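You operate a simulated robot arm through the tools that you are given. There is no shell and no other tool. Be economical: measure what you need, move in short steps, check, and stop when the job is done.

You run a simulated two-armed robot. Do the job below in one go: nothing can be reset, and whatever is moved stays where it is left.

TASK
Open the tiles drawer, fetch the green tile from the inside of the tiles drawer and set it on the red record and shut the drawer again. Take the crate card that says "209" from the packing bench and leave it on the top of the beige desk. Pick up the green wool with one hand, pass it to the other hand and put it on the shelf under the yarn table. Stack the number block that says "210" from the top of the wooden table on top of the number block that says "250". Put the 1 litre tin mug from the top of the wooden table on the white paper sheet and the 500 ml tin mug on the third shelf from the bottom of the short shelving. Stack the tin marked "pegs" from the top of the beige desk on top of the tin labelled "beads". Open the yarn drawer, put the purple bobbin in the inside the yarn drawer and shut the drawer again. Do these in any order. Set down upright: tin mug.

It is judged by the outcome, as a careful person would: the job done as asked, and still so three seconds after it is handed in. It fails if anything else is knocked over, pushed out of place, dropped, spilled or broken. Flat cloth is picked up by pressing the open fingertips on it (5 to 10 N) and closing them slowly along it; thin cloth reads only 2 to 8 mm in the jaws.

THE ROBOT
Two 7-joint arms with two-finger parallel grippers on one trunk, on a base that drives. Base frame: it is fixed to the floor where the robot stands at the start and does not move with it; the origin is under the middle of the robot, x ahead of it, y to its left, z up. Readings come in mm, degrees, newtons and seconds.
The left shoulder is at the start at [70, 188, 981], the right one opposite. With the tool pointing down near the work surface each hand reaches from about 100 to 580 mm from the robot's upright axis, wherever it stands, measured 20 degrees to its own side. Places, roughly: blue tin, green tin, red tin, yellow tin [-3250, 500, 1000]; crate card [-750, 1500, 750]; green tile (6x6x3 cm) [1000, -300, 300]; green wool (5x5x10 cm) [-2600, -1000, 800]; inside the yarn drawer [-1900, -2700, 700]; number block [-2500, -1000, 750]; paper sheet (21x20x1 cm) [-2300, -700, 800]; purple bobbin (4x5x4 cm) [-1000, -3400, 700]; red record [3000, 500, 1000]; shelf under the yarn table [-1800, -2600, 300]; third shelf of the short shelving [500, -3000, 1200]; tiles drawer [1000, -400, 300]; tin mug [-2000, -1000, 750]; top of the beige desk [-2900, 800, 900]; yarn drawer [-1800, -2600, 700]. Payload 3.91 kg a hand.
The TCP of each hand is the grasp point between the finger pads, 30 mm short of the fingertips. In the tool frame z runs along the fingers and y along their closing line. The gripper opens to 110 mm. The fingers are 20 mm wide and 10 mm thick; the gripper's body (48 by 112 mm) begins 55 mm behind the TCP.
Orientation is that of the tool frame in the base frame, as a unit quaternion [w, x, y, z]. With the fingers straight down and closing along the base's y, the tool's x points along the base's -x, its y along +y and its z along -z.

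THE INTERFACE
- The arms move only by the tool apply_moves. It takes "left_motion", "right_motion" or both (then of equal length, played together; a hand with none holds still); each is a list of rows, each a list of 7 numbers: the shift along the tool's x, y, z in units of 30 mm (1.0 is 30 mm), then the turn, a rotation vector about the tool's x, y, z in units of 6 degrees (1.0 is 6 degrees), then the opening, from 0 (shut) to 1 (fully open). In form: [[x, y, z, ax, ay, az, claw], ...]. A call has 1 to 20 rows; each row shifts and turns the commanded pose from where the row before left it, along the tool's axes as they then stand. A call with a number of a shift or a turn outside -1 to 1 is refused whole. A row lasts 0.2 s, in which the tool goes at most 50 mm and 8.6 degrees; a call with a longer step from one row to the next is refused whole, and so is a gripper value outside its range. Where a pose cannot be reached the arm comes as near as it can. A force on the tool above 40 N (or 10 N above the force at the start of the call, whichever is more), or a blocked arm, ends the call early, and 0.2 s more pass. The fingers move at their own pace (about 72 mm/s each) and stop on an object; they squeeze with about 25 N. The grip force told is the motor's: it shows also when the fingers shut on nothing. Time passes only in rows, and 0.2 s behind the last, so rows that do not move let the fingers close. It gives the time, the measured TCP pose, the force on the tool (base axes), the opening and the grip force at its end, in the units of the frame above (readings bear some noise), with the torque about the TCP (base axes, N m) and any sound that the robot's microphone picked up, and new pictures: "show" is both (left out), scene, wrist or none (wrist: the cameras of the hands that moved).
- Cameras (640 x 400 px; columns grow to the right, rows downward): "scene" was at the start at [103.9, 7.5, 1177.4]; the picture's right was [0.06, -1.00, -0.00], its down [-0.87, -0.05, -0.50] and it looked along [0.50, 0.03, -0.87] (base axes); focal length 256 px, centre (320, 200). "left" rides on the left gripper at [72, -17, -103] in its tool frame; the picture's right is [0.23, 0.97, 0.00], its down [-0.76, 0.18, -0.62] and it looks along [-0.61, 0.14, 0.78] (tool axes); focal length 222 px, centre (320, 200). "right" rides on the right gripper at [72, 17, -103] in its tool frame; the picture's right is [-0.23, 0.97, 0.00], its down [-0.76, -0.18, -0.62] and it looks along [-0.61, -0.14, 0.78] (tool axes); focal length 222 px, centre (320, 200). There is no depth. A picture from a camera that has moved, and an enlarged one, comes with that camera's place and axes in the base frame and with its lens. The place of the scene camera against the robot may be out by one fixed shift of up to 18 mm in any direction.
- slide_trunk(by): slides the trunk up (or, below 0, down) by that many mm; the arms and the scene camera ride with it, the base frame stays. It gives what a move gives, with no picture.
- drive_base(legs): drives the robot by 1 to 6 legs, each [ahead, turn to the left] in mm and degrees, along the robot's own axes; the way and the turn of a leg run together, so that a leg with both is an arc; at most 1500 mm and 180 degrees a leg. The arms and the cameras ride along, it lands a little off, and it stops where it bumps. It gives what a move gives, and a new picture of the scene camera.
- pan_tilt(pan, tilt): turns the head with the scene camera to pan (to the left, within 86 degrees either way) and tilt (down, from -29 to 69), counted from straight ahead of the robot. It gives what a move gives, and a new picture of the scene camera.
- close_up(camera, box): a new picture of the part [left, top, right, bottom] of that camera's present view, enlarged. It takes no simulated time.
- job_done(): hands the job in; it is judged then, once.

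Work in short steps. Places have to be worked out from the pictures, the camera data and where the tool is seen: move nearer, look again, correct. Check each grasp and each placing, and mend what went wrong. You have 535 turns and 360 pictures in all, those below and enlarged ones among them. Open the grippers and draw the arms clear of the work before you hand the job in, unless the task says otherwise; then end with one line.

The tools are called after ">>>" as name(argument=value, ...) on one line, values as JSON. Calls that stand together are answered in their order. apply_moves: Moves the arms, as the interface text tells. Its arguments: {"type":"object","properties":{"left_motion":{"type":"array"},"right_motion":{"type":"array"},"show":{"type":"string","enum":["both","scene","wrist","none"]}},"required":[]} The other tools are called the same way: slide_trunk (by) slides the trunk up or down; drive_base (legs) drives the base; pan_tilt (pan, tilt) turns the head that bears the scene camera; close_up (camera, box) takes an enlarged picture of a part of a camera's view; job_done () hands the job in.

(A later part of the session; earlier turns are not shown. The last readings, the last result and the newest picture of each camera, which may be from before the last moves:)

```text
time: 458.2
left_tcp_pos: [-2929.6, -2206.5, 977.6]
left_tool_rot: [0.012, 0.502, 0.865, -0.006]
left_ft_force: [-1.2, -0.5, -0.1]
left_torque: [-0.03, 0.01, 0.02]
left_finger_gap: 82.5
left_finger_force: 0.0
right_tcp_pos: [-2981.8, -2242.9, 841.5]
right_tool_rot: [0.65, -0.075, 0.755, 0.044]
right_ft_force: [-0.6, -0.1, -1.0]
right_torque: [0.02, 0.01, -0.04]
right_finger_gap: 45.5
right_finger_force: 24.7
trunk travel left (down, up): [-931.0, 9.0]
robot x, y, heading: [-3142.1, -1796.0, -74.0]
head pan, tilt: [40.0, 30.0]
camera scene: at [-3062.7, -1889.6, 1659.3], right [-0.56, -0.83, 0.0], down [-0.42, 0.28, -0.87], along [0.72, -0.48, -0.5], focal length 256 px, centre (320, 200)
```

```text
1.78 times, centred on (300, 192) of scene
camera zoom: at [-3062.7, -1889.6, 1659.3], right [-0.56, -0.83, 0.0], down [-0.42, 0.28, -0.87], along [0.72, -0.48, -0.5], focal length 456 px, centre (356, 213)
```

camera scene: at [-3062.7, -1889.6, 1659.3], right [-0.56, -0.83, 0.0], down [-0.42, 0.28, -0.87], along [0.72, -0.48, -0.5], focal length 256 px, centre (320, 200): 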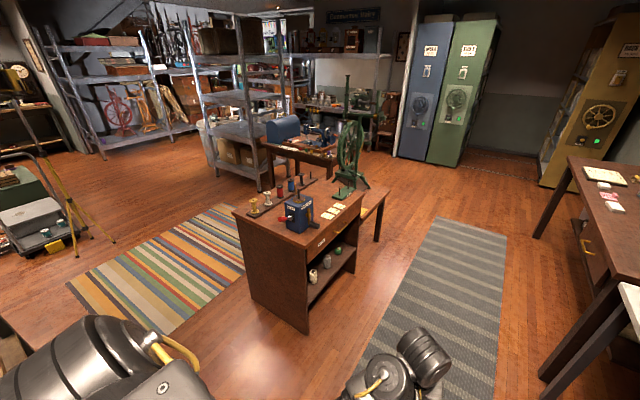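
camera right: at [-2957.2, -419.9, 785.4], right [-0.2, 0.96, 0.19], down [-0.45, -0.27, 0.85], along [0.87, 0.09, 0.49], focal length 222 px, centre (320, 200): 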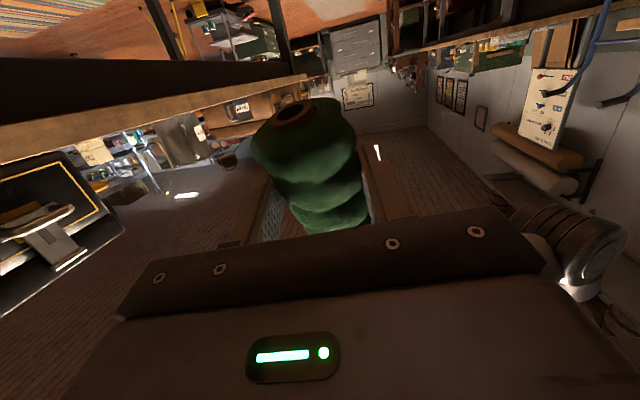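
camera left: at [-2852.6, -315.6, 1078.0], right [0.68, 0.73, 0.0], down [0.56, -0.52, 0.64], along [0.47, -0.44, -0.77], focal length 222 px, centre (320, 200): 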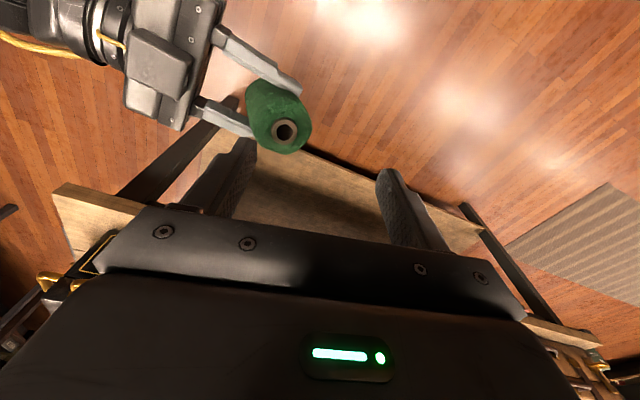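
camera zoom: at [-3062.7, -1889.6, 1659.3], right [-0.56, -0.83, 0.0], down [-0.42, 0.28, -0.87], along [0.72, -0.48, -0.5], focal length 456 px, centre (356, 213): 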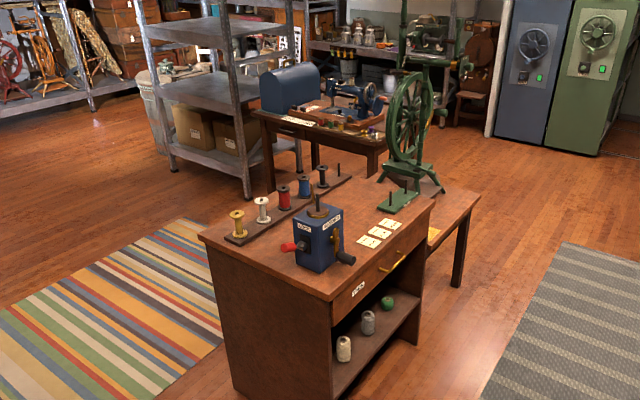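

The yarn table's front (drawer + open shelf) faces the grey rug, heading ~23°. Drive in front of it.

>>> drive_base(legs=[[0, 6], [1290, 0], [0, 90.5]])

>>> pan_tilt(pan=0, tilt=45)

>>> close_up(camera="scene", box=[160, 60, 480, 260])

```text
time: 469.0
left_tcp_pos: [-2276.5, -2758.4, 976.7]
left_tool_rot: [0.013, -0.29, 0.957, 0.005]
left_ft_force: [-0.7, 1.2, 0.2]
left_torque: [0.02, 0.0, 0.01]
left_finger_gap: 82.7
left_finger_force: 0.1
right_tcp_pos: [-2238.0, -2805.1, 840.4]
right_tool_rot: [-0.411, 0.603, -0.461, -0.505]
right_ft_force: [-0.8, 0.2, -0.6]
right_torque: [0.02, -0.03, 0.04]
right_finger_gap: 45.5
right_finger_force: 25.2
trunk travel left (down, up): [-931.0, 9.0]
robot x, y, heading: [-2674.2, -2994.9, 20.3]
head pan, tilt: [40.0, 30.0]
camera scene: at [-2594.3, -2895.6, 1659.3], right [0.87, -0.5, 0.0], down [-0.25, -0.43, -0.87], along [0.43, 0.75, -0.5], focal length 256 px, centre (320, 200)
```

scene: 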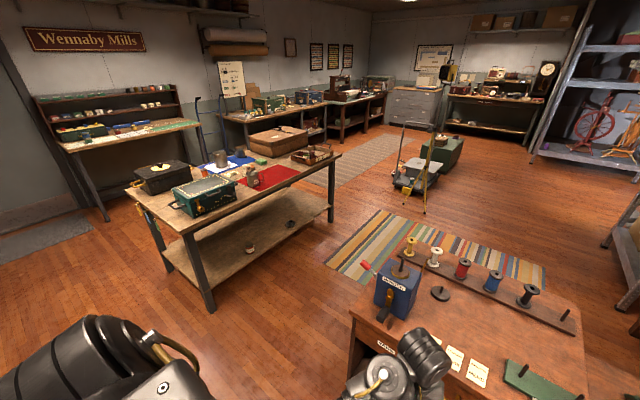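

```text
time: 470.1
left_tcp_pos: [-2277.0, -2758.7, 976.1]
left_tool_rot: [0.013, -0.289, 0.957, 0.005]
left_ft_force: [0.6, 0.3, -0.3]
left_torque: [0.01, 0.0, -0.02]
left_finger_gap: 82.3
left_finger_force: 0.0
right_tcp_pos: [-2238.2, -2805.1, 840.5]
right_tool_rot: [-0.411, 0.603, -0.461, -0.505]
right_ft_force: [-0.2, -0.6, 0.1]
right_torque: [0.0, 0.02, -0.03]
right_finger_gap: 45.2
right_finger_force: 25.0
trunk travel left (down, up): [-931.0, 9.0]
robot x, y, heading: [-2669.1, -2996.0, 20.1]
head pan, tilt: [0.0, 45.0]
camera scene: at [-2563.0, -2945.9, 1636.7], right [0.35, -0.94, 0.0], down [-0.66, -0.24, -0.71], along [0.66, 0.24, -0.71], focal length 256 px, centre (320, 200)
```

scene: 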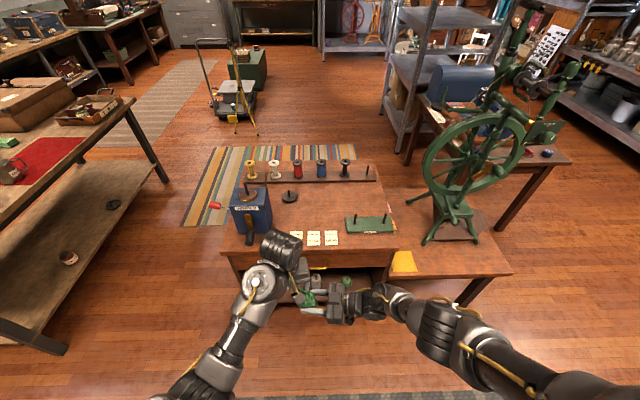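

```text
2.00 times, centred on (320, 160) of scene
camera zoom: at [-2563.0, -2945.9, 1636.7], right [0.35, -0.94, 0.0], down [-0.66, -0.24, -0.71], along [0.66, 0.24, -0.71], focal length 513 px, centre (320, 280)
```

zoom: 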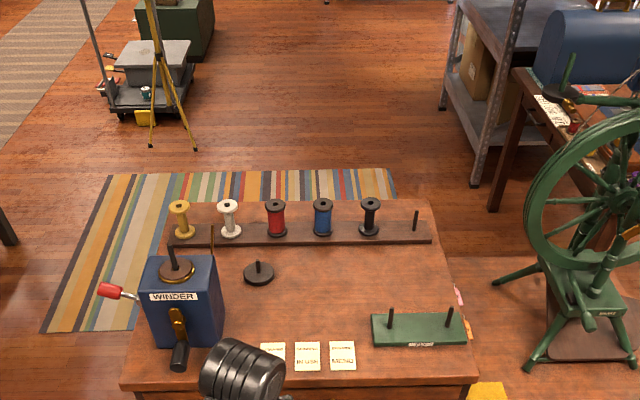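

Back up 180 mm and lower the trunk to see the shelf and drawer.

>>> drive_base(legs=[[-170, 0]])

>>> slide_trunk(by=-400)

>>> slide_trunk(by=-280)

>>> pan_tilt(pan=0, tilt=22)

```text
time: 471.6
left_tcp_pos: [-2432.8, -2817.7, 977.3]
left_tool_rot: [0.012, -0.287, 0.958, 0.005]
left_ft_force: [0.7, 0.8, 0.0]
left_torque: [0.01, 0.04, 0.01]
left_finger_gap: 82.1
left_finger_force: 0.1
right_tcp_pos: [-2395.2, -2864.6, 840.4]
right_tool_rot: [-0.412, 0.601, -0.463, -0.504]
right_ft_force: [0.2, -0.4, 0.1]
right_torque: [0.01, -0.04, 0.03]
right_finger_gap: 45.4
right_finger_force: 25.1
trunk travel left (down, up): [-931.0, 9.0]
robot x, y, heading: [-2835.2, -3053.0, 19.8]
head pan, tilt: [0.0, 45.0]
camera scene: at [-2720.0, -3003.9, 1636.4], right [0.34, -0.94, 0.0], down [-0.67, -0.24, -0.71], along [0.66, 0.24, -0.71], focal length 256 px, centre (320, 200)
```

scene: 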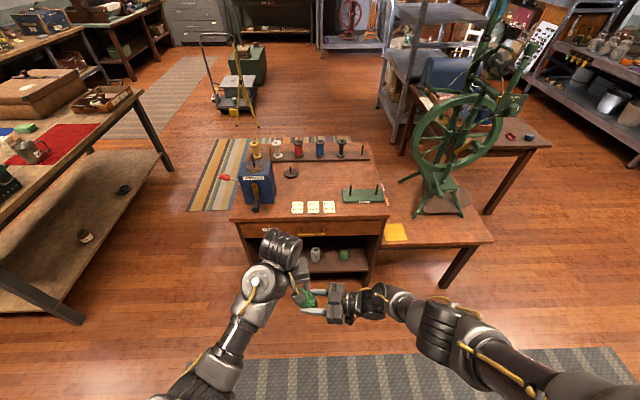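

```text
time: 475.4
left_tcp_pos: [-2436.3, -2818.2, 576.8]
left_tool_rot: [0.014, -0.288, 0.957, 0.006]
left_ft_force: [0.0, 0.7, 0.5]
left_torque: [0.01, 0.0, 0.0]
left_finger_gap: 82.3
left_finger_force: 0.0
right_tcp_pos: [-2396.3, -2865.3, 441.4]
right_tool_rot: [-0.413, 0.601, -0.463, -0.503]
right_ft_force: [1.9, -0.1, 0.2]
right_torque: [-0.01, 0.0, -0.02]
right_finger_gap: 44.8
right_finger_force: 25.4
trunk travel left (down, up): [-531.0, 409.0]
robot x, y, heading: [-2833.8, -3051.5, 20.0]
head pan, tilt: [0.0, 45.0]
```

```text
time: 478.2
left_tcp_pos: [-2435.7, -2819.1, 296.7]
left_tool_rot: [0.014, -0.287, 0.958, 0.006]
left_ft_force: [-0.7, -0.9, 0.9]
left_torque: [0.01, 0.02, -0.01]
left_finger_gap: 82.5
left_finger_force: 0.0
right_tcp_pos: [-2396.7, -2867.3, 161.0]
right_tool_rot: [-0.414, 0.601, -0.463, -0.503]
right_ft_force: [0.2, 0.6, -0.2]
right_torque: [-0.02, 0.04, 0.01]
right_finger_gap: 44.5
right_finger_force: 24.8
trunk travel left (down, up): [-251.0, 689.0]
robot x, y, heading: [-2833.0, -3051.0, 19.8]
head pan, tilt: [0.0, 45.0]
```

```text
time: 479.1
left_tcp_pos: [-2436.1, -2819.1, 297.8]
left_tool_rot: [0.014, -0.287, 0.958, 0.005]
left_ft_force: [0.0, 0.5, 1.2]
left_torque: [-0.02, 0.0, 0.0]
left_finger_gap: 82.2
left_finger_force: 0.0
right_tcp_pos: [-2395.5, -2865.8, 160.8]
right_tool_rot: [-0.413, 0.602, -0.462, -0.504]
right_ft_force: [0.0, -0.1, -0.2]
right_torque: [-0.03, 0.02, 0.04]
right_finger_gap: 45.0
right_finger_force: 25.0
trunk travel left (down, up): [-251.0, 689.0]
robot x, y, heading: [-2832.3, -3050.3, 19.8]
head pan, tilt: [0.0, 22.0]
camera scene: at [-2711.9, -3001.0, 992.0], right [0.34, -0.94, 0.0], down [-0.35, -0.13, -0.93], along [0.87, 0.32, -0.38], focal length 256 px, centre (320, 200)
```

scene: 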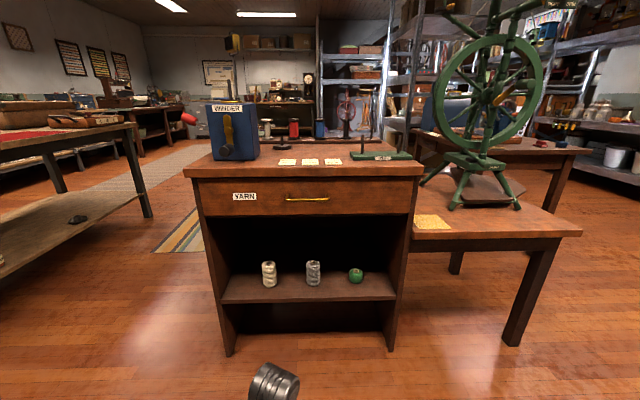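

Clear view: shelf at z≈290, balls at -206/-28/+143 mm, opening 338 mm tall. I move the right hand rightwards and rotate it to point forward.

>>> apply_moves(right_motion=[[-0.9, 0, -0.9, 0, 0, 0, 0.2], [-0.9, 0, -0.9, 0, 0, 0, 0.2], [-0.9, 0, -0.9, 1, 0, 0, 0.2], [0, 0, 0, 1, 0, 0, 0.2], [0, 0, 0, 1, 0, 0, 0.2], [0, 0, 0, 1, 0, 0, 0.2], [0, 0, 0, 1, 0, 0, 0.2], [0, 0, 0, 1, 0, 0, 0.2], [0, 0, 0, 1, 0, 0, 0.2], [0, 0, 0, 1, 0, 0, 0.2], [0, 0, 0, 1, 0, 0, 0.2], [0, 0, 0, 1, 0, 0, 0.2], [0, 0, 0, 1, 0, 0, 0.2], [0, 0, 0, 1, 0, 0, 0.2], [0, 0, 0, 1, 0, 0, 0.2]], show="none")

>>> pan_tilt(pan=-10, tilt=45)

```text
time: 481.9
left_tcp_pos: [-2434.3, -2817.8, 294.5]
left_tool_rot: [0.013, -0.288, 0.958, 0.005]
left_ft_force: [0.3, 0.5, 0.3]
left_torque: [0.03, -0.02, 0.04]
left_finger_gap: 82.5
left_finger_force: 0.1
right_tcp_pos: [-2297.5, -3037.1, 251.2]
right_tool_rot: [0.693, -0.274, 0.661, 0.086]
right_ft_force: [-1.0, -0.9, -0.9]
right_torque: [0.0, -0.02, 0.0]
right_finger_gap: 44.8
right_finger_force: 24.5
trunk travel left (down, up): [-251.0, 689.0]
robot x, y, heading: [-2833.1, -3051.5, 19.9]
head pan, tilt: [0.0, 22.0]
stopped in row 13 (right hand): the arm was blocked; the commanded pose is now the measured one
```

```text
time: 482.7
left_tcp_pos: [-2435.6, -2819.2, 296.9]
left_tool_rot: [0.014, -0.288, 0.958, 0.005]
left_ft_force: [0.7, 0.0, 0.4]
left_torque: [0.0, 0.03, -0.02]
left_finger_gap: 82.4
left_finger_force: 0.1
right_tcp_pos: [-2297.9, -3037.0, 253.8]
right_tool_rot: [0.693, -0.274, 0.662, 0.085]
right_ft_force: [0.0, -0.3, -0.1]
right_torque: [0.01, 0.01, 0.01]
right_finger_gap: 44.2
right_finger_force: 25.3
trunk travel left (down, up): [-251.0, 689.0]
robot x, y, heading: [-2834.0, -3055.2, 19.8]
head pan, tilt: [-10.0, 45.0]
camera scene: at [-2718.4, -3018.8, 956.6], right [0.17, -0.99, 0.0], down [-0.7, -0.12, -0.71], along [0.7, 0.12, -0.71], focal length 256 px, centre (320, 200)
```

scene: 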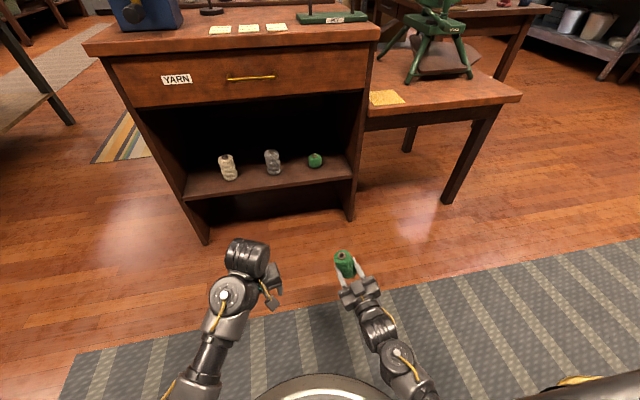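

>>> close_up(camera="scene", box=[300, 230, 400, 300])

```text
5.71 times, centred on (350, 265) of scene
camera zoom: at [-2718.4, -3018.8, 956.6], right [0.17, -0.99, 0.0], down [-0.7, -0.12, -0.71], along [0.7, 0.12, -0.71], focal length 1466 px, centre (149, -171)
```

zoom: 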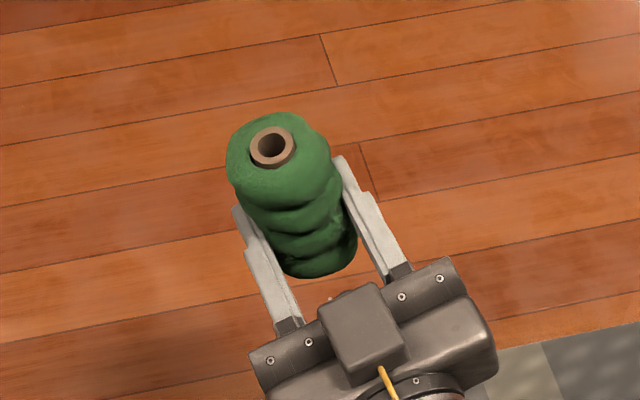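

The wool leans ~28° left in the grip; roll the hand +27° to make it upright and look again.

>>> apply_moves(right_motion=[[0, 0, 0, 0, 0, 0.9, 0.2], [0, 0, 0, 0, 0, 0.9, 0.2], [0, 0, 0, 0, 0, 0.9, 0.2], [0, 0, 0, 0, 0, 0.9, 0.2], [0, 0, 0, 0, 0, 0.9, 0.2]], show="none")

>>> close_up(camera="scene", box=[300, 230, 400, 300])

```text
time: 483.9
left_tcp_pos: [-2435.4, -2818.4, 297.3]
left_tool_rot: [0.013, -0.287, 0.958, 0.006]
left_ft_force: [-0.3, 0.0, 0.6]
left_torque: [-0.02, -0.02, -0.01]
left_finger_gap: 82.4
left_finger_force: 0.0
right_tcp_pos: [-2297.6, -3038.7, 253.8]
right_tool_rot: [0.653, -0.11, 0.708, 0.246]
right_ft_force: [-0.1, 0.0, -0.1]
right_torque: [0.02, 0.04, 0.0]
right_finger_gap: 44.4
right_finger_force: 25.7
trunk travel left (down, up): [-251.0, 689.0]
robot x, y, heading: [-2830.8, -3055.4, 19.8]
head pan, tilt: [-10.0, 45.0]
```

```text
5.71 times, centred on (350, 265) of scene
camera zoom: at [-2717.4, -3019.5, 956.3], right [0.17, -0.99, 0.0], down [-0.7, -0.12, -0.71], along [0.7, 0.12, -0.71], focal length 1466 px, centre (149, -171)
```

zoom: 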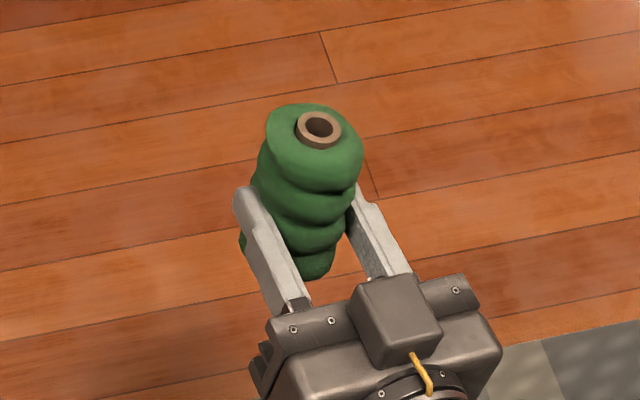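

Laterally upright now, but it leans ~29° forward. Pitch the hand up 16° (about −y) and check.

>>> apply_moves(right_motion=[[0, 0, 0, 0, -0.9, 0, 0.2], [0, 0, 0, 0, -0.9, 0, 0.2], [0, 0, 0, 0, -0.9, 0, 0.2]], show="none")

>>> close_up(camera="scene", box=[300, 230, 400, 300])

```text
time: 484.9
left_tcp_pos: [-2435.2, -2817.9, 298.1]
left_tool_rot: [0.016, -0.289, 0.957, 0.003]
left_ft_force: [1.0, 0.5, 0.0]
left_torque: [-0.01, -0.01, -0.01]
left_finger_gap: 82.5
left_finger_force: 0.1
right_tcp_pos: [-2274.7, -3052.2, 283.3]
right_tool_rot: [0.771, -0.081, 0.581, 0.248]
right_ft_force: [0.6, -0.2, -0.2]
right_torque: [0.02, 0.0, 0.0]
right_finger_gap: 44.3
right_finger_force: 25.1
trunk travel left (down, up): [-251.0, 689.0]
robot x, y, heading: [-2832.3, -3055.0, 20.0]
head pan, tilt: [-10.0, 45.0]
stopped in row 3 (right hand): the arm was blocked; the commanded pose is now the measured one
```

```text
5.71 times, centred on (350, 265) of scene
camera zoom: at [-2722.5, -3016.1, 956.3], right [0.17, -0.99, 0.0], down [-0.69, -0.12, -0.71], along [0.7, 0.12, -0.7], focal length 1466 px, centre (149, -171)
```

zoom: 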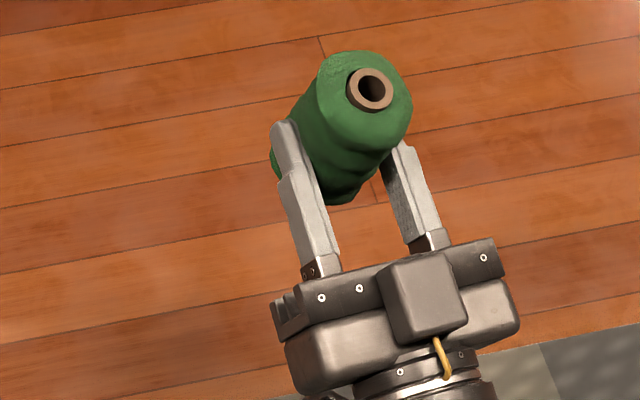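

Closer to upright. Roll back 9° and re-check.

>>> apply_moves(right_motion=[[0, 0, 0, 0, 0, -0.8, 0.2], [0, 0, 0, 0, 0, -0.7, 0.2]], show="none")

>>> close_up(camera="scene", box=[300, 230, 400, 300])

```text
time: 485.5
left_tcp_pos: [-2435.8, -2818.0, 298.0]
left_tool_rot: [0.015, -0.287, 0.958, 0.003]
left_ft_force: [0.2, 0.0, -0.3]
left_torque: [0.01, 0.01, 0.0]
left_finger_gap: 82.3
left_finger_force: 0.1
right_tcp_pos: [-2274.4, -3050.3, 283.0]
right_tool_rot: [0.788, -0.126, 0.572, 0.188]
right_ft_force: [0.3, 0.3, -1.4]
right_torque: [-0.02, 0.01, -0.03]
right_finger_gap: 44.4
right_finger_force: 25.4
trunk travel left (down, up): [-251.0, 689.0]
robot x, y, heading: [-2834.3, -3056.2, 20.2]
head pan, tilt: [-10.0, 45.0]
```

```text
5.71 times, centred on (350, 265) of scene
camera zoom: at [-2721.9, -3017.1, 956.8], right [0.17, -0.99, 0.0], down [-0.69, -0.12, -0.71], along [0.7, 0.12, -0.71], focal length 1466 px, centre (149, -171)
```

zoom: 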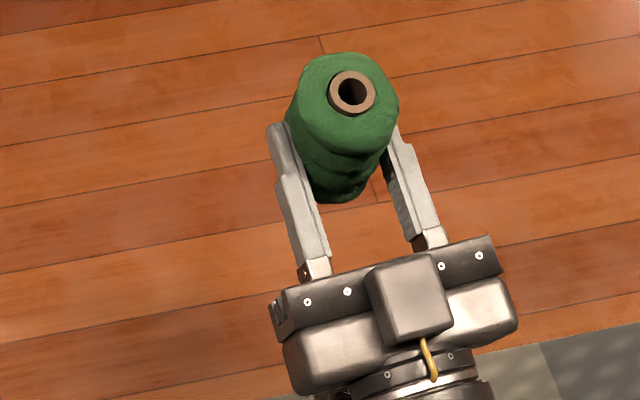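

Upright now. Level the hand a little (10° pitch), raise 50 mm, and shift it left toward the middle slot and forward.

>>> slide_trunk(by=55)

>>> apply_moves(right_motion=[[0, 0.7, 0.4, 0, 0.7, 0, 0.2], [0, 0.8, 0.4, 0, 0.6, 0, 0.2], [0, 0.8, 0.4, 0, 0, 0, 0.2], [0, 0.8, 0.4, 0, 0, 0, 0.2], [0, 0.8, 0.4, 0, 0, 0, 0.2]], show="scene")

```text
time: 486.5
left_tcp_pos: [-2435.3, -2818.5, 352.4]
left_tool_rot: [0.013, -0.288, 0.958, 0.004]
left_ft_force: [-0.5, -0.9, 0.9]
left_torque: [0.0, -0.02, -0.01]
left_finger_gap: 82.6
left_finger_force: 0.0
right_tcp_pos: [-2282.6, -3050.7, 327.4]
right_tool_rot: [0.78, -0.126, 0.583, 0.19]
right_ft_force: [0.0, -0.2, -0.5]
right_torque: [-0.01, 0.0, -0.03]
right_finger_gap: 44.5
right_finger_force: 25.1
trunk travel left (down, up): [-306.0, 634.0]
robot x, y, heading: [-2831.7, -3052.5, 19.7]
head pan, tilt: [-10.0, 45.0]
```

```text
time: 487.7
left_tcp_pos: [-2434.5, -2818.8, 353.0]
left_tool_rot: [0.014, -0.287, 0.958, 0.006]
left_ft_force: [0.4, -0.3, 0.4]
left_torque: [0.04, -0.02, -0.01]
left_finger_gap: 82.5
left_finger_force: 0.1
right_tcp_pos: [-2281.7, -2931.1, 331.8]
right_tool_rot: [0.736, -0.149, 0.638, 0.173]
right_ft_force: [1.1, -0.5, -0.8]
right_torque: [-0.01, 0.02, 0.0]
right_finger_gap: 44.4
right_finger_force: 24.9
trunk travel left (down, up): [-306.0, 634.0]
robot x, y, heading: [-2831.0, -3055.3, 20.2]
head pan, tilt: [-10.0, 45.0]
camera scene: at [-2719.1, -3018.7, 1011.7], right [0.17, -0.99, 0.0], down [-0.7, -0.12, -0.71], along [0.7, 0.12, -0.71], focal length 256 px, centre (320, 200)
```

scene: 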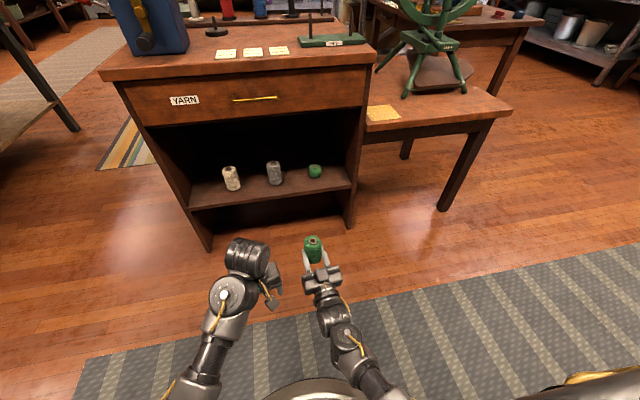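

Hand is aligned with the gap between the grey and green balls. Turn 2° left and drive 210 mm closer, then look.

>>> drive_base(legs=[[0, 2], [205, 0]])

>>> close_up(camera="scene", box=[180, 150, 420, 300])

```text
time: 489.7
left_tcp_pos: [-2249.8, -2727.5, 351.7]
left_tool_rot: [0.013, -0.304, 0.953, 0.005]
left_ft_force: [0.1, 0.2, 0.8]
left_torque: [-0.03, -0.01, 0.0]
left_finger_gap: 82.2
left_finger_force: 0.2
right_tcp_pos: [-2088.7, -2834.9, 336.6]
right_tool_rot: [0.736, -0.158, 0.632, 0.185]
right_ft_force: [-0.1, -0.5, 0.4]
right_torque: [0.01, 0.03, 0.02]
right_finger_gap: 43.9
right_finger_force: 24.4
trunk travel left (down, up): [-306.0, 634.0]
robot x, y, heading: [-2640.3, -2969.6, 21.7]
head pan, tilt: [-10.0, 45.0]
camera scene: at [-2526.4, -2936.7, 1011.7], right [0.2, -0.98, 0.0], down [-0.69, -0.14, -0.71], along [0.69, 0.14, -0.71], focal length 256 px, centre (320, 200)
```

scene: 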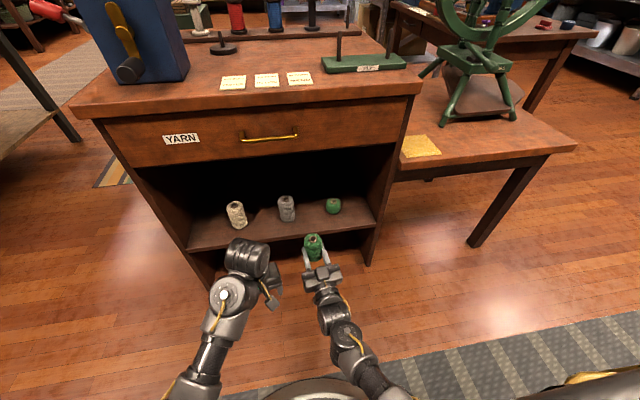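

```text
2.67 times, centred on (300, 225) of scene
camera zoom: at [-2526.4, -2936.7, 1011.7], right [0.2, -0.98, 0.0], down [-0.69, -0.14, -0.71], along [0.69, 0.14, -0.71], focal length 684 px, centre (373, 133)
```

zoom: 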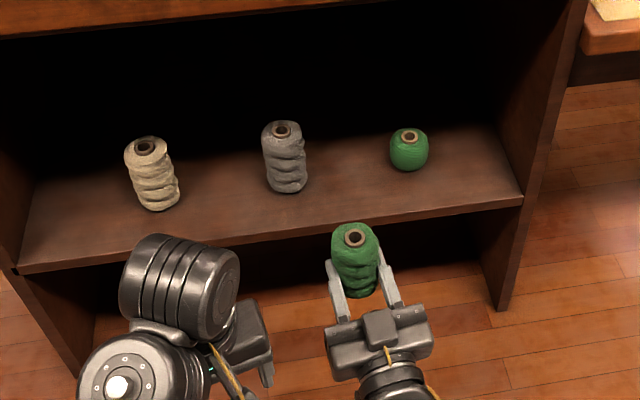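

Shelf front edge is ~110 mm beyond the hand. Drive in 150 mm so the wool stands ~45 mm inside.

>>> drive_base(legs=[[150, 0]])

>>> close_up(camera="scene", box=[200, 190, 440, 340])

```text
time: 491.1
left_tcp_pos: [-2108.9, -2671.3, 352.9]
left_tool_rot: [0.015, -0.304, 0.953, 0.004]
left_ft_force: [0.8, -0.2, 0.3]
left_torque: [0.02, -0.01, 0.0]
left_finger_gap: 82.4
left_finger_force: 0.0
right_tcp_pos: [-1945.4, -2778.2, 338.0]
right_tool_rot: [0.738, -0.159, 0.629, 0.185]
right_ft_force: [-1.3, 2.6, 22.4]
right_torque: [0.33, -0.39, 0.04]
right_finger_gap: 42.9
right_finger_force: 24.8
trunk travel left (down, up): [-306.0, 634.0]
robot x, y, heading: [-2497.6, -2918.6, 22.0]
head pan, tilt: [-10.0, 45.0]
camera scene: at [-2387.1, -2880.4, 1012.1], right [0.21, -0.98, 0.0], down [-0.69, -0.14, -0.71], along [0.69, 0.15, -0.71], focal length 256 px, centre (320, 200)
```

scene: 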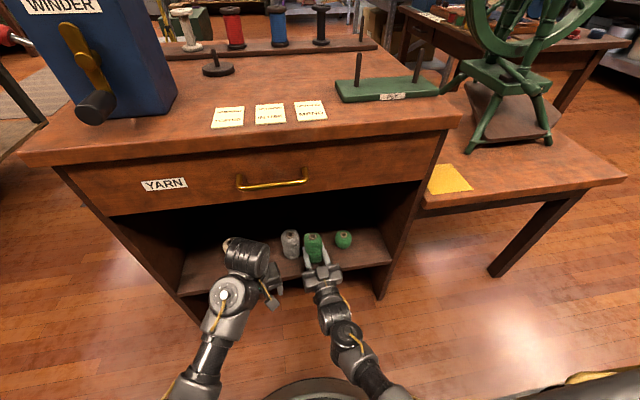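

```text
2.67 times, centred on (320, 265) of scene
camera zoom: at [-2387.1, -2880.4, 1012.1], right [0.21, -0.98, 0.0], down [-0.69, -0.14, -0.71], along [0.69, 0.15, -0.71], focal length 684 px, centre (320, 27)
```

zoom: 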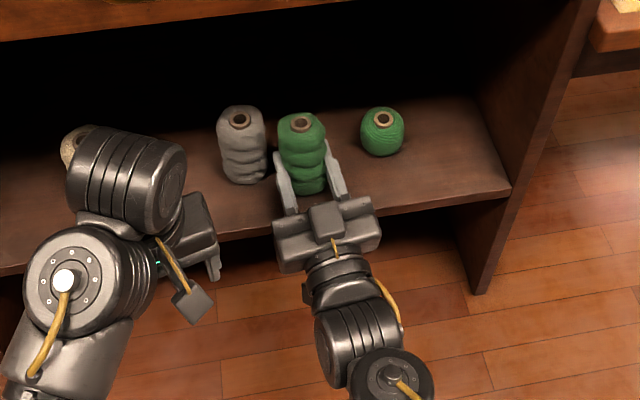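

The wool is already standing on the shelf (22 N). Relieve slightly, then open the fingers a little.

>>> slide_trunk(by=2)

>>> apply_moves(right_motion=[[0, 0, 0, 0, 0, 0, 0.48], [0, 0, 0, 0, 0, 0, 0.52], [0, 0, 0, 0, 0, 0, 0.53]], show="none")

>>> close_up(camera="scene", box=[200, 190, 440, 340])

```text
time: 491.6
left_tcp_pos: [-2108.5, -2670.9, 353.8]
left_tool_rot: [0.014, -0.304, 0.953, 0.005]
left_ft_force: [-0.6, -0.2, -0.4]
left_torque: [-0.01, -0.01, -0.01]
left_finger_gap: 82.6
left_finger_force: 0.0
right_tcp_pos: [-1945.8, -2777.1, 338.1]
right_tool_rot: [0.737, -0.16, 0.63, 0.186]
right_ft_force: [-0.6, 2.0, 3.4]
right_torque: [0.1, -0.04, 0.0]
right_finger_gap: 42.9
right_finger_force: 25.3
trunk travel left (down, up): [-308.0, 632.0]
robot x, y, heading: [-2503.0, -2921.6, 21.8]
head pan, tilt: [-10.0, 45.0]
```

```text
time: 492.4
left_tcp_pos: [-2108.4, -2669.8, 353.8]
left_tool_rot: [0.012, -0.304, 0.952, 0.005]
left_ft_force: [-0.6, -0.2, 1.2]
left_torque: [0.01, 0.03, 0.01]
left_finger_gap: 82.3
left_finger_force: 0.0
right_tcp_pos: [-1945.3, -2778.8, 339.0]
right_tool_rot: [0.737, -0.159, 0.631, 0.185]
right_ft_force: [1.0, 0.2, -0.6]
right_torque: [0.0, -0.04, 0.01]
right_finger_gap: 58.4
right_finger_force: 0.1
trunk travel left (down, up): [-308.0, 632.0]
robot x, y, heading: [-2500.1, -2919.5, 21.8]
head pan, tilt: [-10.0, 45.0]
```

```text
2.67 times, centred on (320, 265) of scene
camera zoom: at [-2385.0, -2879.9, 1013.7], right [0.21, -0.98, 0.0], down [-0.69, -0.15, -0.71], along [0.69, 0.15, -0.71], focal length 684 px, centre (320, 27)
```

zoom: 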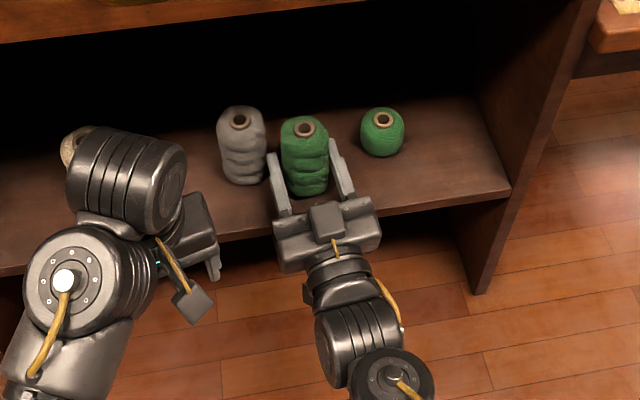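

Wool stands on the shelf. Withdraw along the finger axis, then back away.

>>> apply_moves(right_motion=[[0, 0, -0.6, 0, 0, 0, 0.53], [0, 0, -0.8, 0, 0, 0, 0.53], [0, 0, -0.8, 0, 0, 0, 0.53]], show="none")

>>> drive_base(legs=[[-300, 0]])

>>> close_up(camera="scene", box=[150, 80, 430, 260])

```text
time: 493.2
left_tcp_pos: [-2108.8, -2671.0, 354.9]
left_tool_rot: [0.014, -0.304, 0.953, 0.005]
left_ft_force: [0.4, 0.3, 0.3]
left_torque: [0.03, -0.01, -0.01]
left_finger_gap: 82.5
left_finger_force: 0.1
right_tcp_pos: [-2004.8, -2806.9, 328.7]
right_tool_rot: [0.737, -0.16, 0.63, 0.186]
right_ft_force: [0.4, 0.0, -0.5]
right_torque: [-0.02, -0.02, -0.01]
right_finger_gap: 58.2
right_finger_force: 0.0
trunk travel left (down, up): [-308.0, 632.0]
robot x, y, heading: [-2497.0, -2917.5, 21.9]
head pan, tilt: [-10.0, 45.0]
```

```text
time: 495.2
left_tcp_pos: [-2384.9, -2781.3, 354.2]
left_tool_rot: [0.015, -0.304, 0.953, 0.005]
left_ft_force: [0.8, 0.7, -1.1]
left_torque: [0.02, -0.01, 0.0]
left_finger_gap: 82.7
left_finger_force: 0.1
right_tcp_pos: [-2279.5, -2919.7, 329.5]
right_tool_rot: [0.737, -0.16, 0.63, 0.186]
right_ft_force: [0.0, -0.6, -0.1]
right_torque: [0.02, 0.01, 0.02]
right_finger_gap: 58.3
right_finger_force: 0.0
trunk travel left (down, up): [-308.0, 632.0]
robot x, y, heading: [-2775.4, -3031.5, 21.7]
head pan, tilt: [-10.0, 45.0]
camera scene: at [-2661.6, -2990.9, 1013.7], right [0.2, -0.98, 0.0], down [-0.69, -0.14, -0.71], along [0.69, 0.14, -0.71], focal length 256 px, centre (320, 200)
```

scene: 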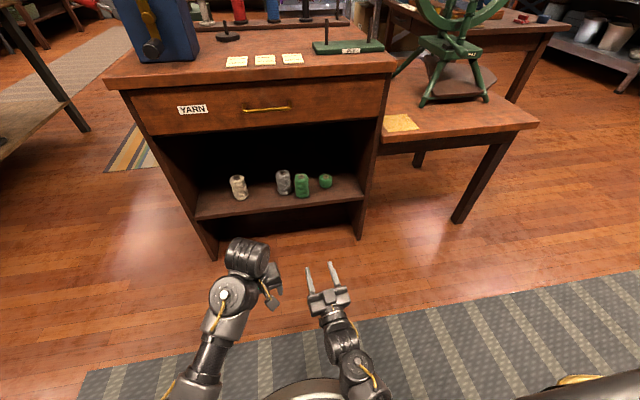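

```text
2.22 times, centred on (290, 170) of scene
camera zoom: at [-2661.6, -2990.9, 1013.7], right [0.2, -0.98, 0.0], down [-0.69, -0.14, -0.71], along [0.69, 0.14, -0.71], focal length 570 px, centre (387, 267)
```

zoom: 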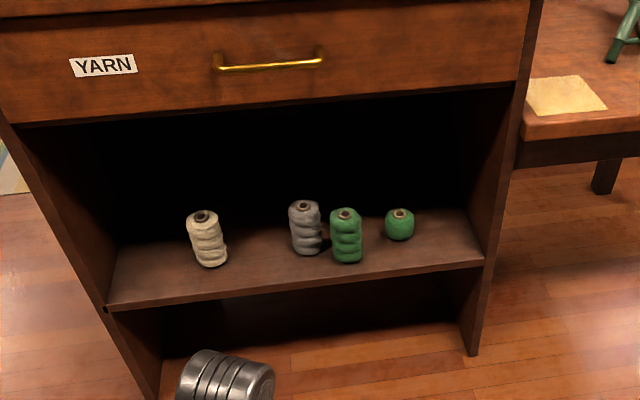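

Wool delivered. Next the purple bobbin: raise the trunk and drive south around the spinning wheel to find it.

>>> slide_trunk(by=400)

>>> drive_base(legs=[[0, -68.4], [1040, 0], [0, 66]])

>>> pan_tilt(pan=0, tilt=28)

>>> close_up(camera="scene", box=[160, 60, 480, 260])

```text
time: 499.1
left_tcp_pos: [-2383.7, -2781.9, 753.4]
left_tool_rot: [0.013, -0.304, 0.953, 0.005]
left_ft_force: [0.0, -0.9, 0.5]
left_torque: [-0.05, -0.02, 0.03]
left_finger_gap: 82.8
left_finger_force: 0.0
right_tcp_pos: [-2281.0, -2919.8, 728.7]
right_tool_rot: [0.737, -0.16, 0.63, 0.186]
right_ft_force: [0.1, -1.0, 0.9]
right_torque: [-0.02, 0.03, -0.02]
right_finger_gap: 58.3
right_finger_force: 0.0
trunk travel left (down, up): [-708.0, 232.0]
robot x, y, heading: [-2770.7, -3028.0, 21.7]
head pan, tilt: [-10.0, 45.0]
```

```text
time: 510.4
left_tcp_pos: [-1659.6, -3579.8, 753.9]
left_tool_rot: [0.013, -0.279, 0.96, 0.004]
left_ft_force: [0.2, 0.4, 0.2]
left_torque: [0.02, 0.02, 0.03]
left_finger_gap: 82.5
left_finger_force: 0.0
right_tcp_pos: [-1562.2, -3722.5, 727.9]
right_tool_rot: [0.741, -0.144, 0.634, 0.167]
right_ft_force: [0.1, 0.1, 0.9]
right_torque: [0.0, 0.01, -0.01]
right_finger_gap: 58.5
right_finger_force: 0.0
trunk travel left (down, up): [-708.0, 232.0]
robot x, y, heading: [-2060.6, -3810.0, 19.2]
head pan, tilt: [-10.0, 45.0]
camera scene: at [-1946.6, -3773.8, 1413.7], right [0.15, -0.99, 0.0], down [-0.7, -0.11, -0.71], along [0.7, 0.11, -0.71], focal length 256 px, centre (320, 200)
```

scene: 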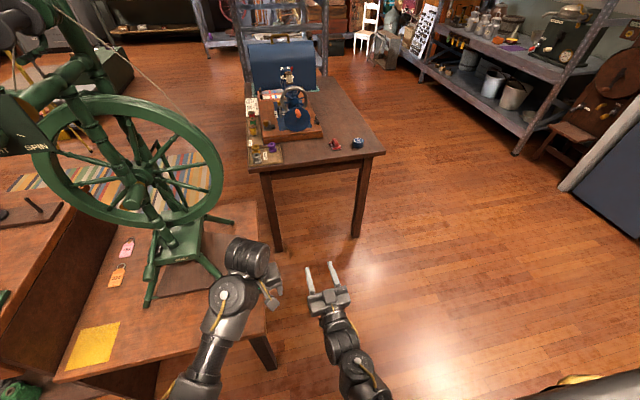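

```text
time: 511.2
left_tcp_pos: [-1659.3, -3578.9, 754.0]
left_tool_rot: [0.013, -0.28, 0.96, 0.005]
left_ft_force: [-0.8, 0.6, -0.2]
left_torque: [0.0, 0.02, 0.0]
left_finger_gap: 82.7
left_finger_force: 0.1
right_tcp_pos: [-1562.4, -3721.1, 727.8]
right_tool_rot: [0.741, -0.143, 0.634, 0.166]
right_ft_force: [-0.6, -0.4, 0.7]
right_torque: [0.02, -0.02, 0.0]
right_finger_gap: 58.2
right_finger_force: 0.0
trunk travel left (down, up): [-708.0, 232.0]
robot x, y, heading: [-2060.1, -3809.7, 19.2]
head pan, tilt: [0.0, 28.0]
camera scene: at [-1940.6, -3757.1, 1439.4], right [0.32, -0.95, 0.0], down [-0.44, -0.15, -0.88], along [0.84, 0.29, -0.47], focal length 256 px, centre (320, 200)
```

scene: 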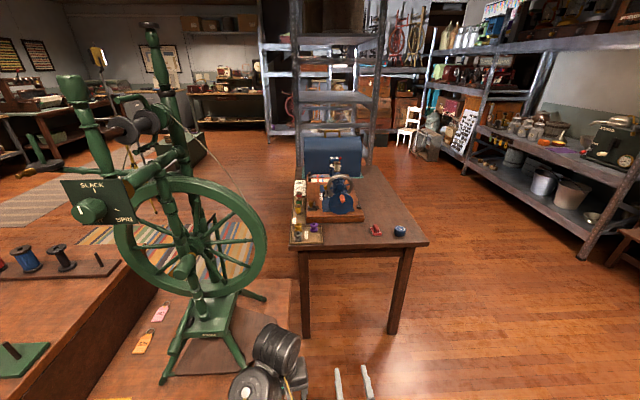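

```text
2.00 times, centred on (320, 160) of scene
camera zoom: at [-1940.6, -3757.1, 1439.4], right [0.32, -0.95, 0.0], down [-0.44, -0.15, -0.88], along [0.84, 0.29, -0.47], focal length 513 px, centre (320, 280)
```

zoom: 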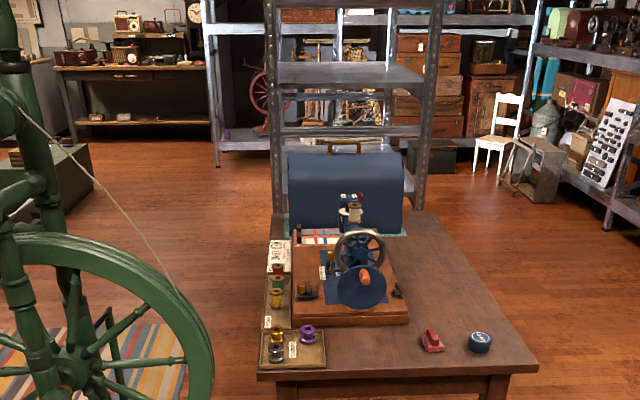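

>>> close_up(camera="scene", box=[280, 190, 340, 250])

```text
6.67 times, centred on (310, 220) of scene
camera zoom: at [-1940.6, -3757.1, 1439.4], right [0.32, -0.95, 0.0], down [-0.44, -0.15, -0.88], along [0.84, 0.29, -0.47], focal length 1710 px, centre (387, 67)
```

zoom: 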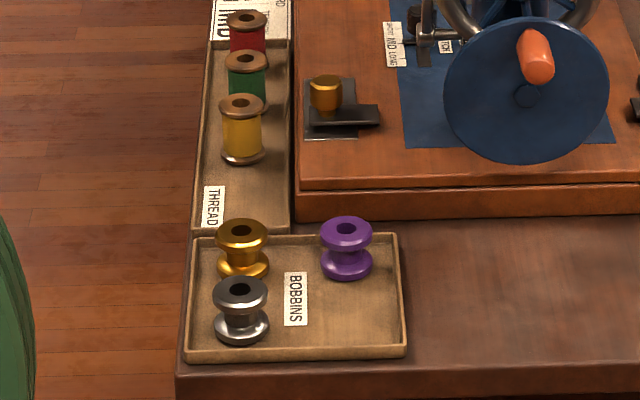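

Found it: the purple bobbin stands in the "BOBBINS" tray at the near-left corner of the sewing table, ~(-929,-3374). Raise the trunk and approach diagonally from the right, clear of the spinning wheel.

>>> slide_trunk(by=200)

>>> drive_base(legs=[[0, -48], [350, 0], [0, 40], [550, 0], [0, 34.5]])

>>> pan_tilt(pan=12, tilt=50)

```text
time: 513.4
left_tcp_pos: [-1659.3, -3578.4, 953.8]
left_tool_rot: [0.013, -0.279, 0.96, 0.004]
left_ft_force: [-1.1, -0.2, -0.2]
left_torque: [-0.01, 0.01, -0.01]
left_finger_gap: 82.5
left_finger_force: 0.0
right_tcp_pos: [-1561.4, -3720.7, 928.5]
right_tool_rot: [0.741, -0.144, 0.634, 0.167]
right_ft_force: [-0.4, 0.4, 0.3]
right_torque: [-0.01, 0.0, -0.01]
right_finger_gap: 58.2
right_finger_force: 0.0
trunk travel left (down, up): [-908.0, 32.0]
robot x, y, heading: [-2063.9, -3805.0, 18.9]
head pan, tilt: [0.0, 28.0]
```

```text
time: 524.1
left_tcp_pos: [-939.4, -3482.0, 954.9]
left_tool_rot: [0.013, -0.484, 0.875, 0.009]
left_ft_force: [0.5, -0.2, -0.3]
left_torque: [-0.02, 0.01, -0.02]
left_finger_gap: 82.6
left_finger_force: 0.0
right_tcp_pos: [-779.5, -3580.3, 926.6]
right_tool_rot: [0.694, -0.274, 0.59, 0.309]
right_ft_force: [2.4, -20.7, 3.4]
right_torque: [0.05, 0.06, 0.15]
right_finger_gap: 51.6
right_finger_force: 0.0
trunk travel left (down, up): [-908.0, 32.0]
robot x, y, heading: [-1208.3, -3859.9, 44.0]
head pan, tilt: [0.0, 28.0]
stopped in leg 5: the force on the tool passed its limit at 46 N (the readings are from after the stop); the commanded pose is now the measured one
camera scene: at [-1116.7, -3760.5, 1639.7], right [0.7, -0.72, 0.0], down [-0.34, -0.32, -0.88], along [0.63, 0.62, -0.47], focal length 256 px, centre (320, 200)
```

scene: 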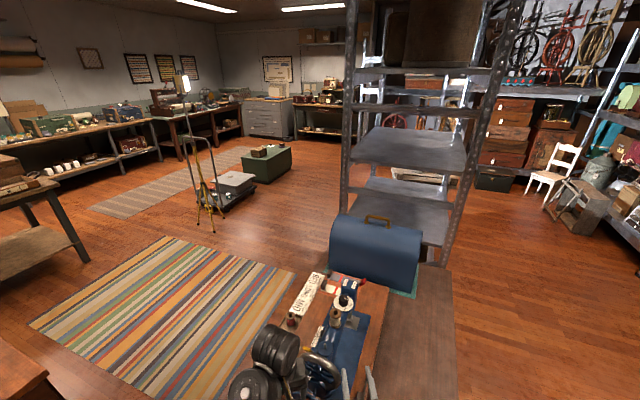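

```text
time: 525.0
left_tcp_pos: [-938.8, -3483.4, 954.6]
left_tool_rot: [0.014, -0.483, 0.875, 0.009]
left_ft_force: [1.3, 1.3, -0.5]
left_torque: [-0.02, 0.0, 0.01]
left_finger_gap: 82.7
left_finger_force: 0.2
right_tcp_pos: [-780.8, -3578.8, 927.0]
right_tool_rot: [0.693, -0.274, 0.589, 0.313]
right_ft_force: [7.1, -19.3, 3.8]
right_torque: [-0.01, 0.0, -0.02]
right_finger_gap: 49.4
right_finger_force: 0.1
trunk travel left (down, up): [-908.0, 32.0]
robot x, y, heading: [-1204.4, -3859.0, 44.1]
head pan, tilt: [12.0, 50.0]
camera scene: at [-1138.1, -3760.8, 1607.1], right [0.83, -0.56, 0.0], down [-0.43, -0.63, -0.64], along [0.36, 0.54, -0.76], focal length 256 px, centre (320, 200)
```

scene: 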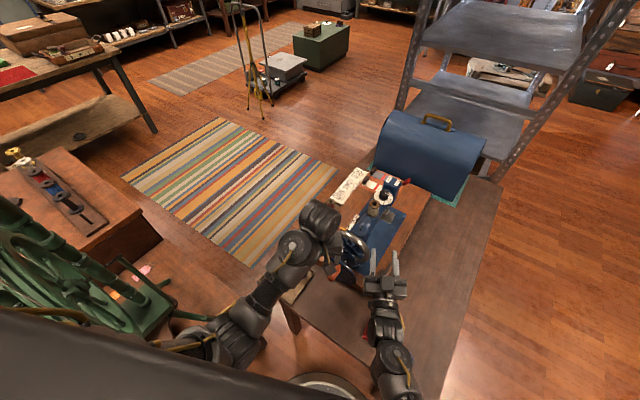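

The right hand touched the sewing machine. Turn back a few degrees and pull the right hand in.

>>> drive_base(legs=[[0, -6]])

>>> close_up(camera="scene", box=[260, 130, 500, 330])

```text
time: 525.9
left_tcp_pos: [-902.1, -3510.5, 953.7]
left_tool_rot: [0.012, -0.437, 0.899, 0.006]
left_ft_force: [0.7, 0.0, 0.4]
left_torque: [0.01, 0.01, 0.01]
left_finger_gap: 82.2
left_finger_force: 0.1
right_tcp_pos: [-755.1, -3621.7, 927.3]
right_tool_rot: [0.708, -0.244, 0.603, 0.274]
right_ft_force: [0.1, 0.4, 0.1]
right_torque: [0.0, -0.01, -0.01]
right_finger_gap: 58.3
right_finger_force: 0.1
trunk travel left (down, up): [-908.0, 32.0]
robot x, y, heading: [-1204.9, -3858.7, 38.1]
head pan, tilt: [12.0, 50.0]
camera scene: at [-1130.5, -3763.1, 1606.7], right [0.77, -0.64, 0.0], down [-0.49, -0.59, -0.64], along [0.41, 0.49, -0.77], focal length 256 px, centre (320, 200)
```

scene: 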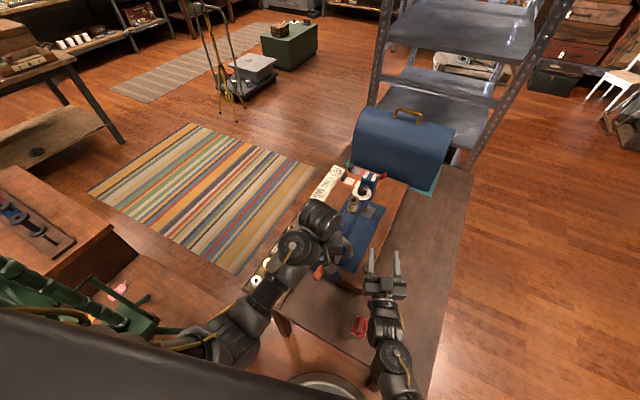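

```text
2.00 times, centred on (380, 230) of scene
camera zoom: at [-1130.5, -3763.1, 1606.7], right [0.77, -0.64, 0.0], down [-0.49, -0.59, -0.64], along [0.41, 0.49, -0.77], focal length 513 px, centre (200, 140)
```

zoom: 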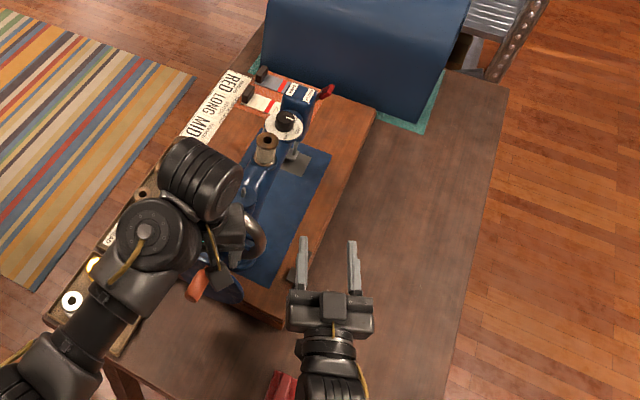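

Machine looks in place. Back off 220 mm and fold the right hand to a compact tool-down pose.

>>> drive_base(legs=[[-230, 0]])

>>> apply_moves(right_motion=[[0, 0, -0.8, 0, 1, 0, 0.5], [0, 0, -0.8, 0, 1, 0, 0.5], [0, 0, -0.8, 0, 1, 0, 0.5], [0, 0, -0.8, 0, 1, 0, 0.5], [0, 0, -0.4, 0, 1, 0, 0.5], [0, 0, 0, 0, 1, 0, 0.5], [0, 0, 0, 0, 1, 0, 0.5], [0, 0, 0, 0, 1, 0, 0.5], [0, 0, 0, 0, 1, 0, 0.5], [0, 0, 0, 0, 1, 0, 0.5], [0, 0, 0, 0, 1, 0, 0.5], [0, 0, 0, 0, 1, 0, 0.5]], show="scene")

```text
time: 527.6
left_tcp_pos: [-1083.3, -3651.6, 953.8]
left_tool_rot: [0.012, -0.437, 0.899, 0.007]
left_ft_force: [0.4, -0.6, 0.6]
left_torque: [-0.01, -0.01, 0.01]
left_finger_gap: 82.5
left_finger_force: 0.0
right_tcp_pos: [-935.9, -3764.2, 926.2]
right_tool_rot: [0.707, -0.245, 0.604, 0.276]
right_ft_force: [0.2, -0.6, -0.1]
right_torque: [0.04, 0.03, -0.02]
right_finger_gap: 58.1
right_finger_force: 0.1
trunk travel left (down, up): [-908.0, 32.0]
robot x, y, heading: [-1387.6, -3999.1, 38.1]
head pan, tilt: [12.0, 50.0]
camera scene: at [-1310.5, -3907.0, 1606.7], right [0.77, -0.64, 0.0], down [-0.49, -0.59, -0.64], along [0.41, 0.49, -0.77], focal length 256 px, centre (320, 200)
```

scene: 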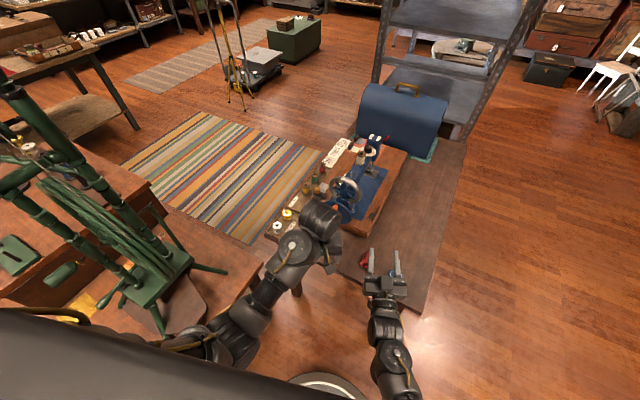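

```text
time: 529.7
left_tcp_pos: [-1082.7, -3653.1, 953.9]
left_tool_rot: [0.011, -0.438, 0.899, 0.007]
left_ft_force: [0.7, -0.5, -0.4]
left_torque: [-0.02, 0.02, 0.0]
left_finger_gap: 82.4
left_finger_force: 0.1
right_tcp_pos: [-992.5, -3888.9, 905.8]
right_tool_rot: [0.371, -0.4, 0.834, 0.078]
right_ft_force: [-0.6, 0.2, -0.2]
right_torque: [0.0, 0.0, 0.05]
right_finger_gap: 55.1
right_finger_force: 0.0
trunk travel left (down, up): [-908.0, 32.0]
robot x, y, heading: [-1384.1, -4000.3, 37.9]
head pan, tilt: [12.0, 50.0]
stopped in row 10 (right hand): the arm was blocked; the commanded pose is now the measured one
camera scene: at [-1310.5, -3907.4, 1606.7], right [0.77, -0.64, 0.0], down [-0.49, -0.59, -0.64], along [0.41, 0.49, -0.77], focal length 256 px, centre (320, 200)
```

scene: 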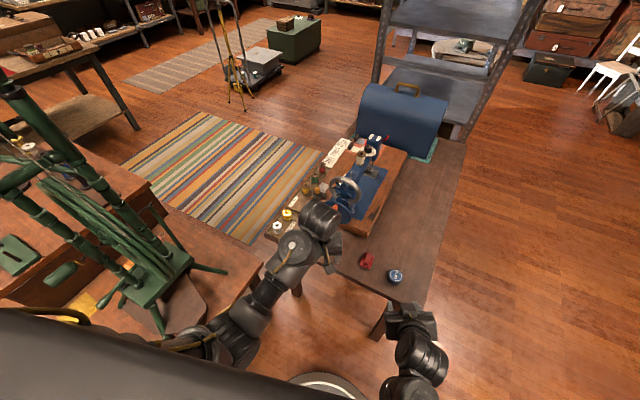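

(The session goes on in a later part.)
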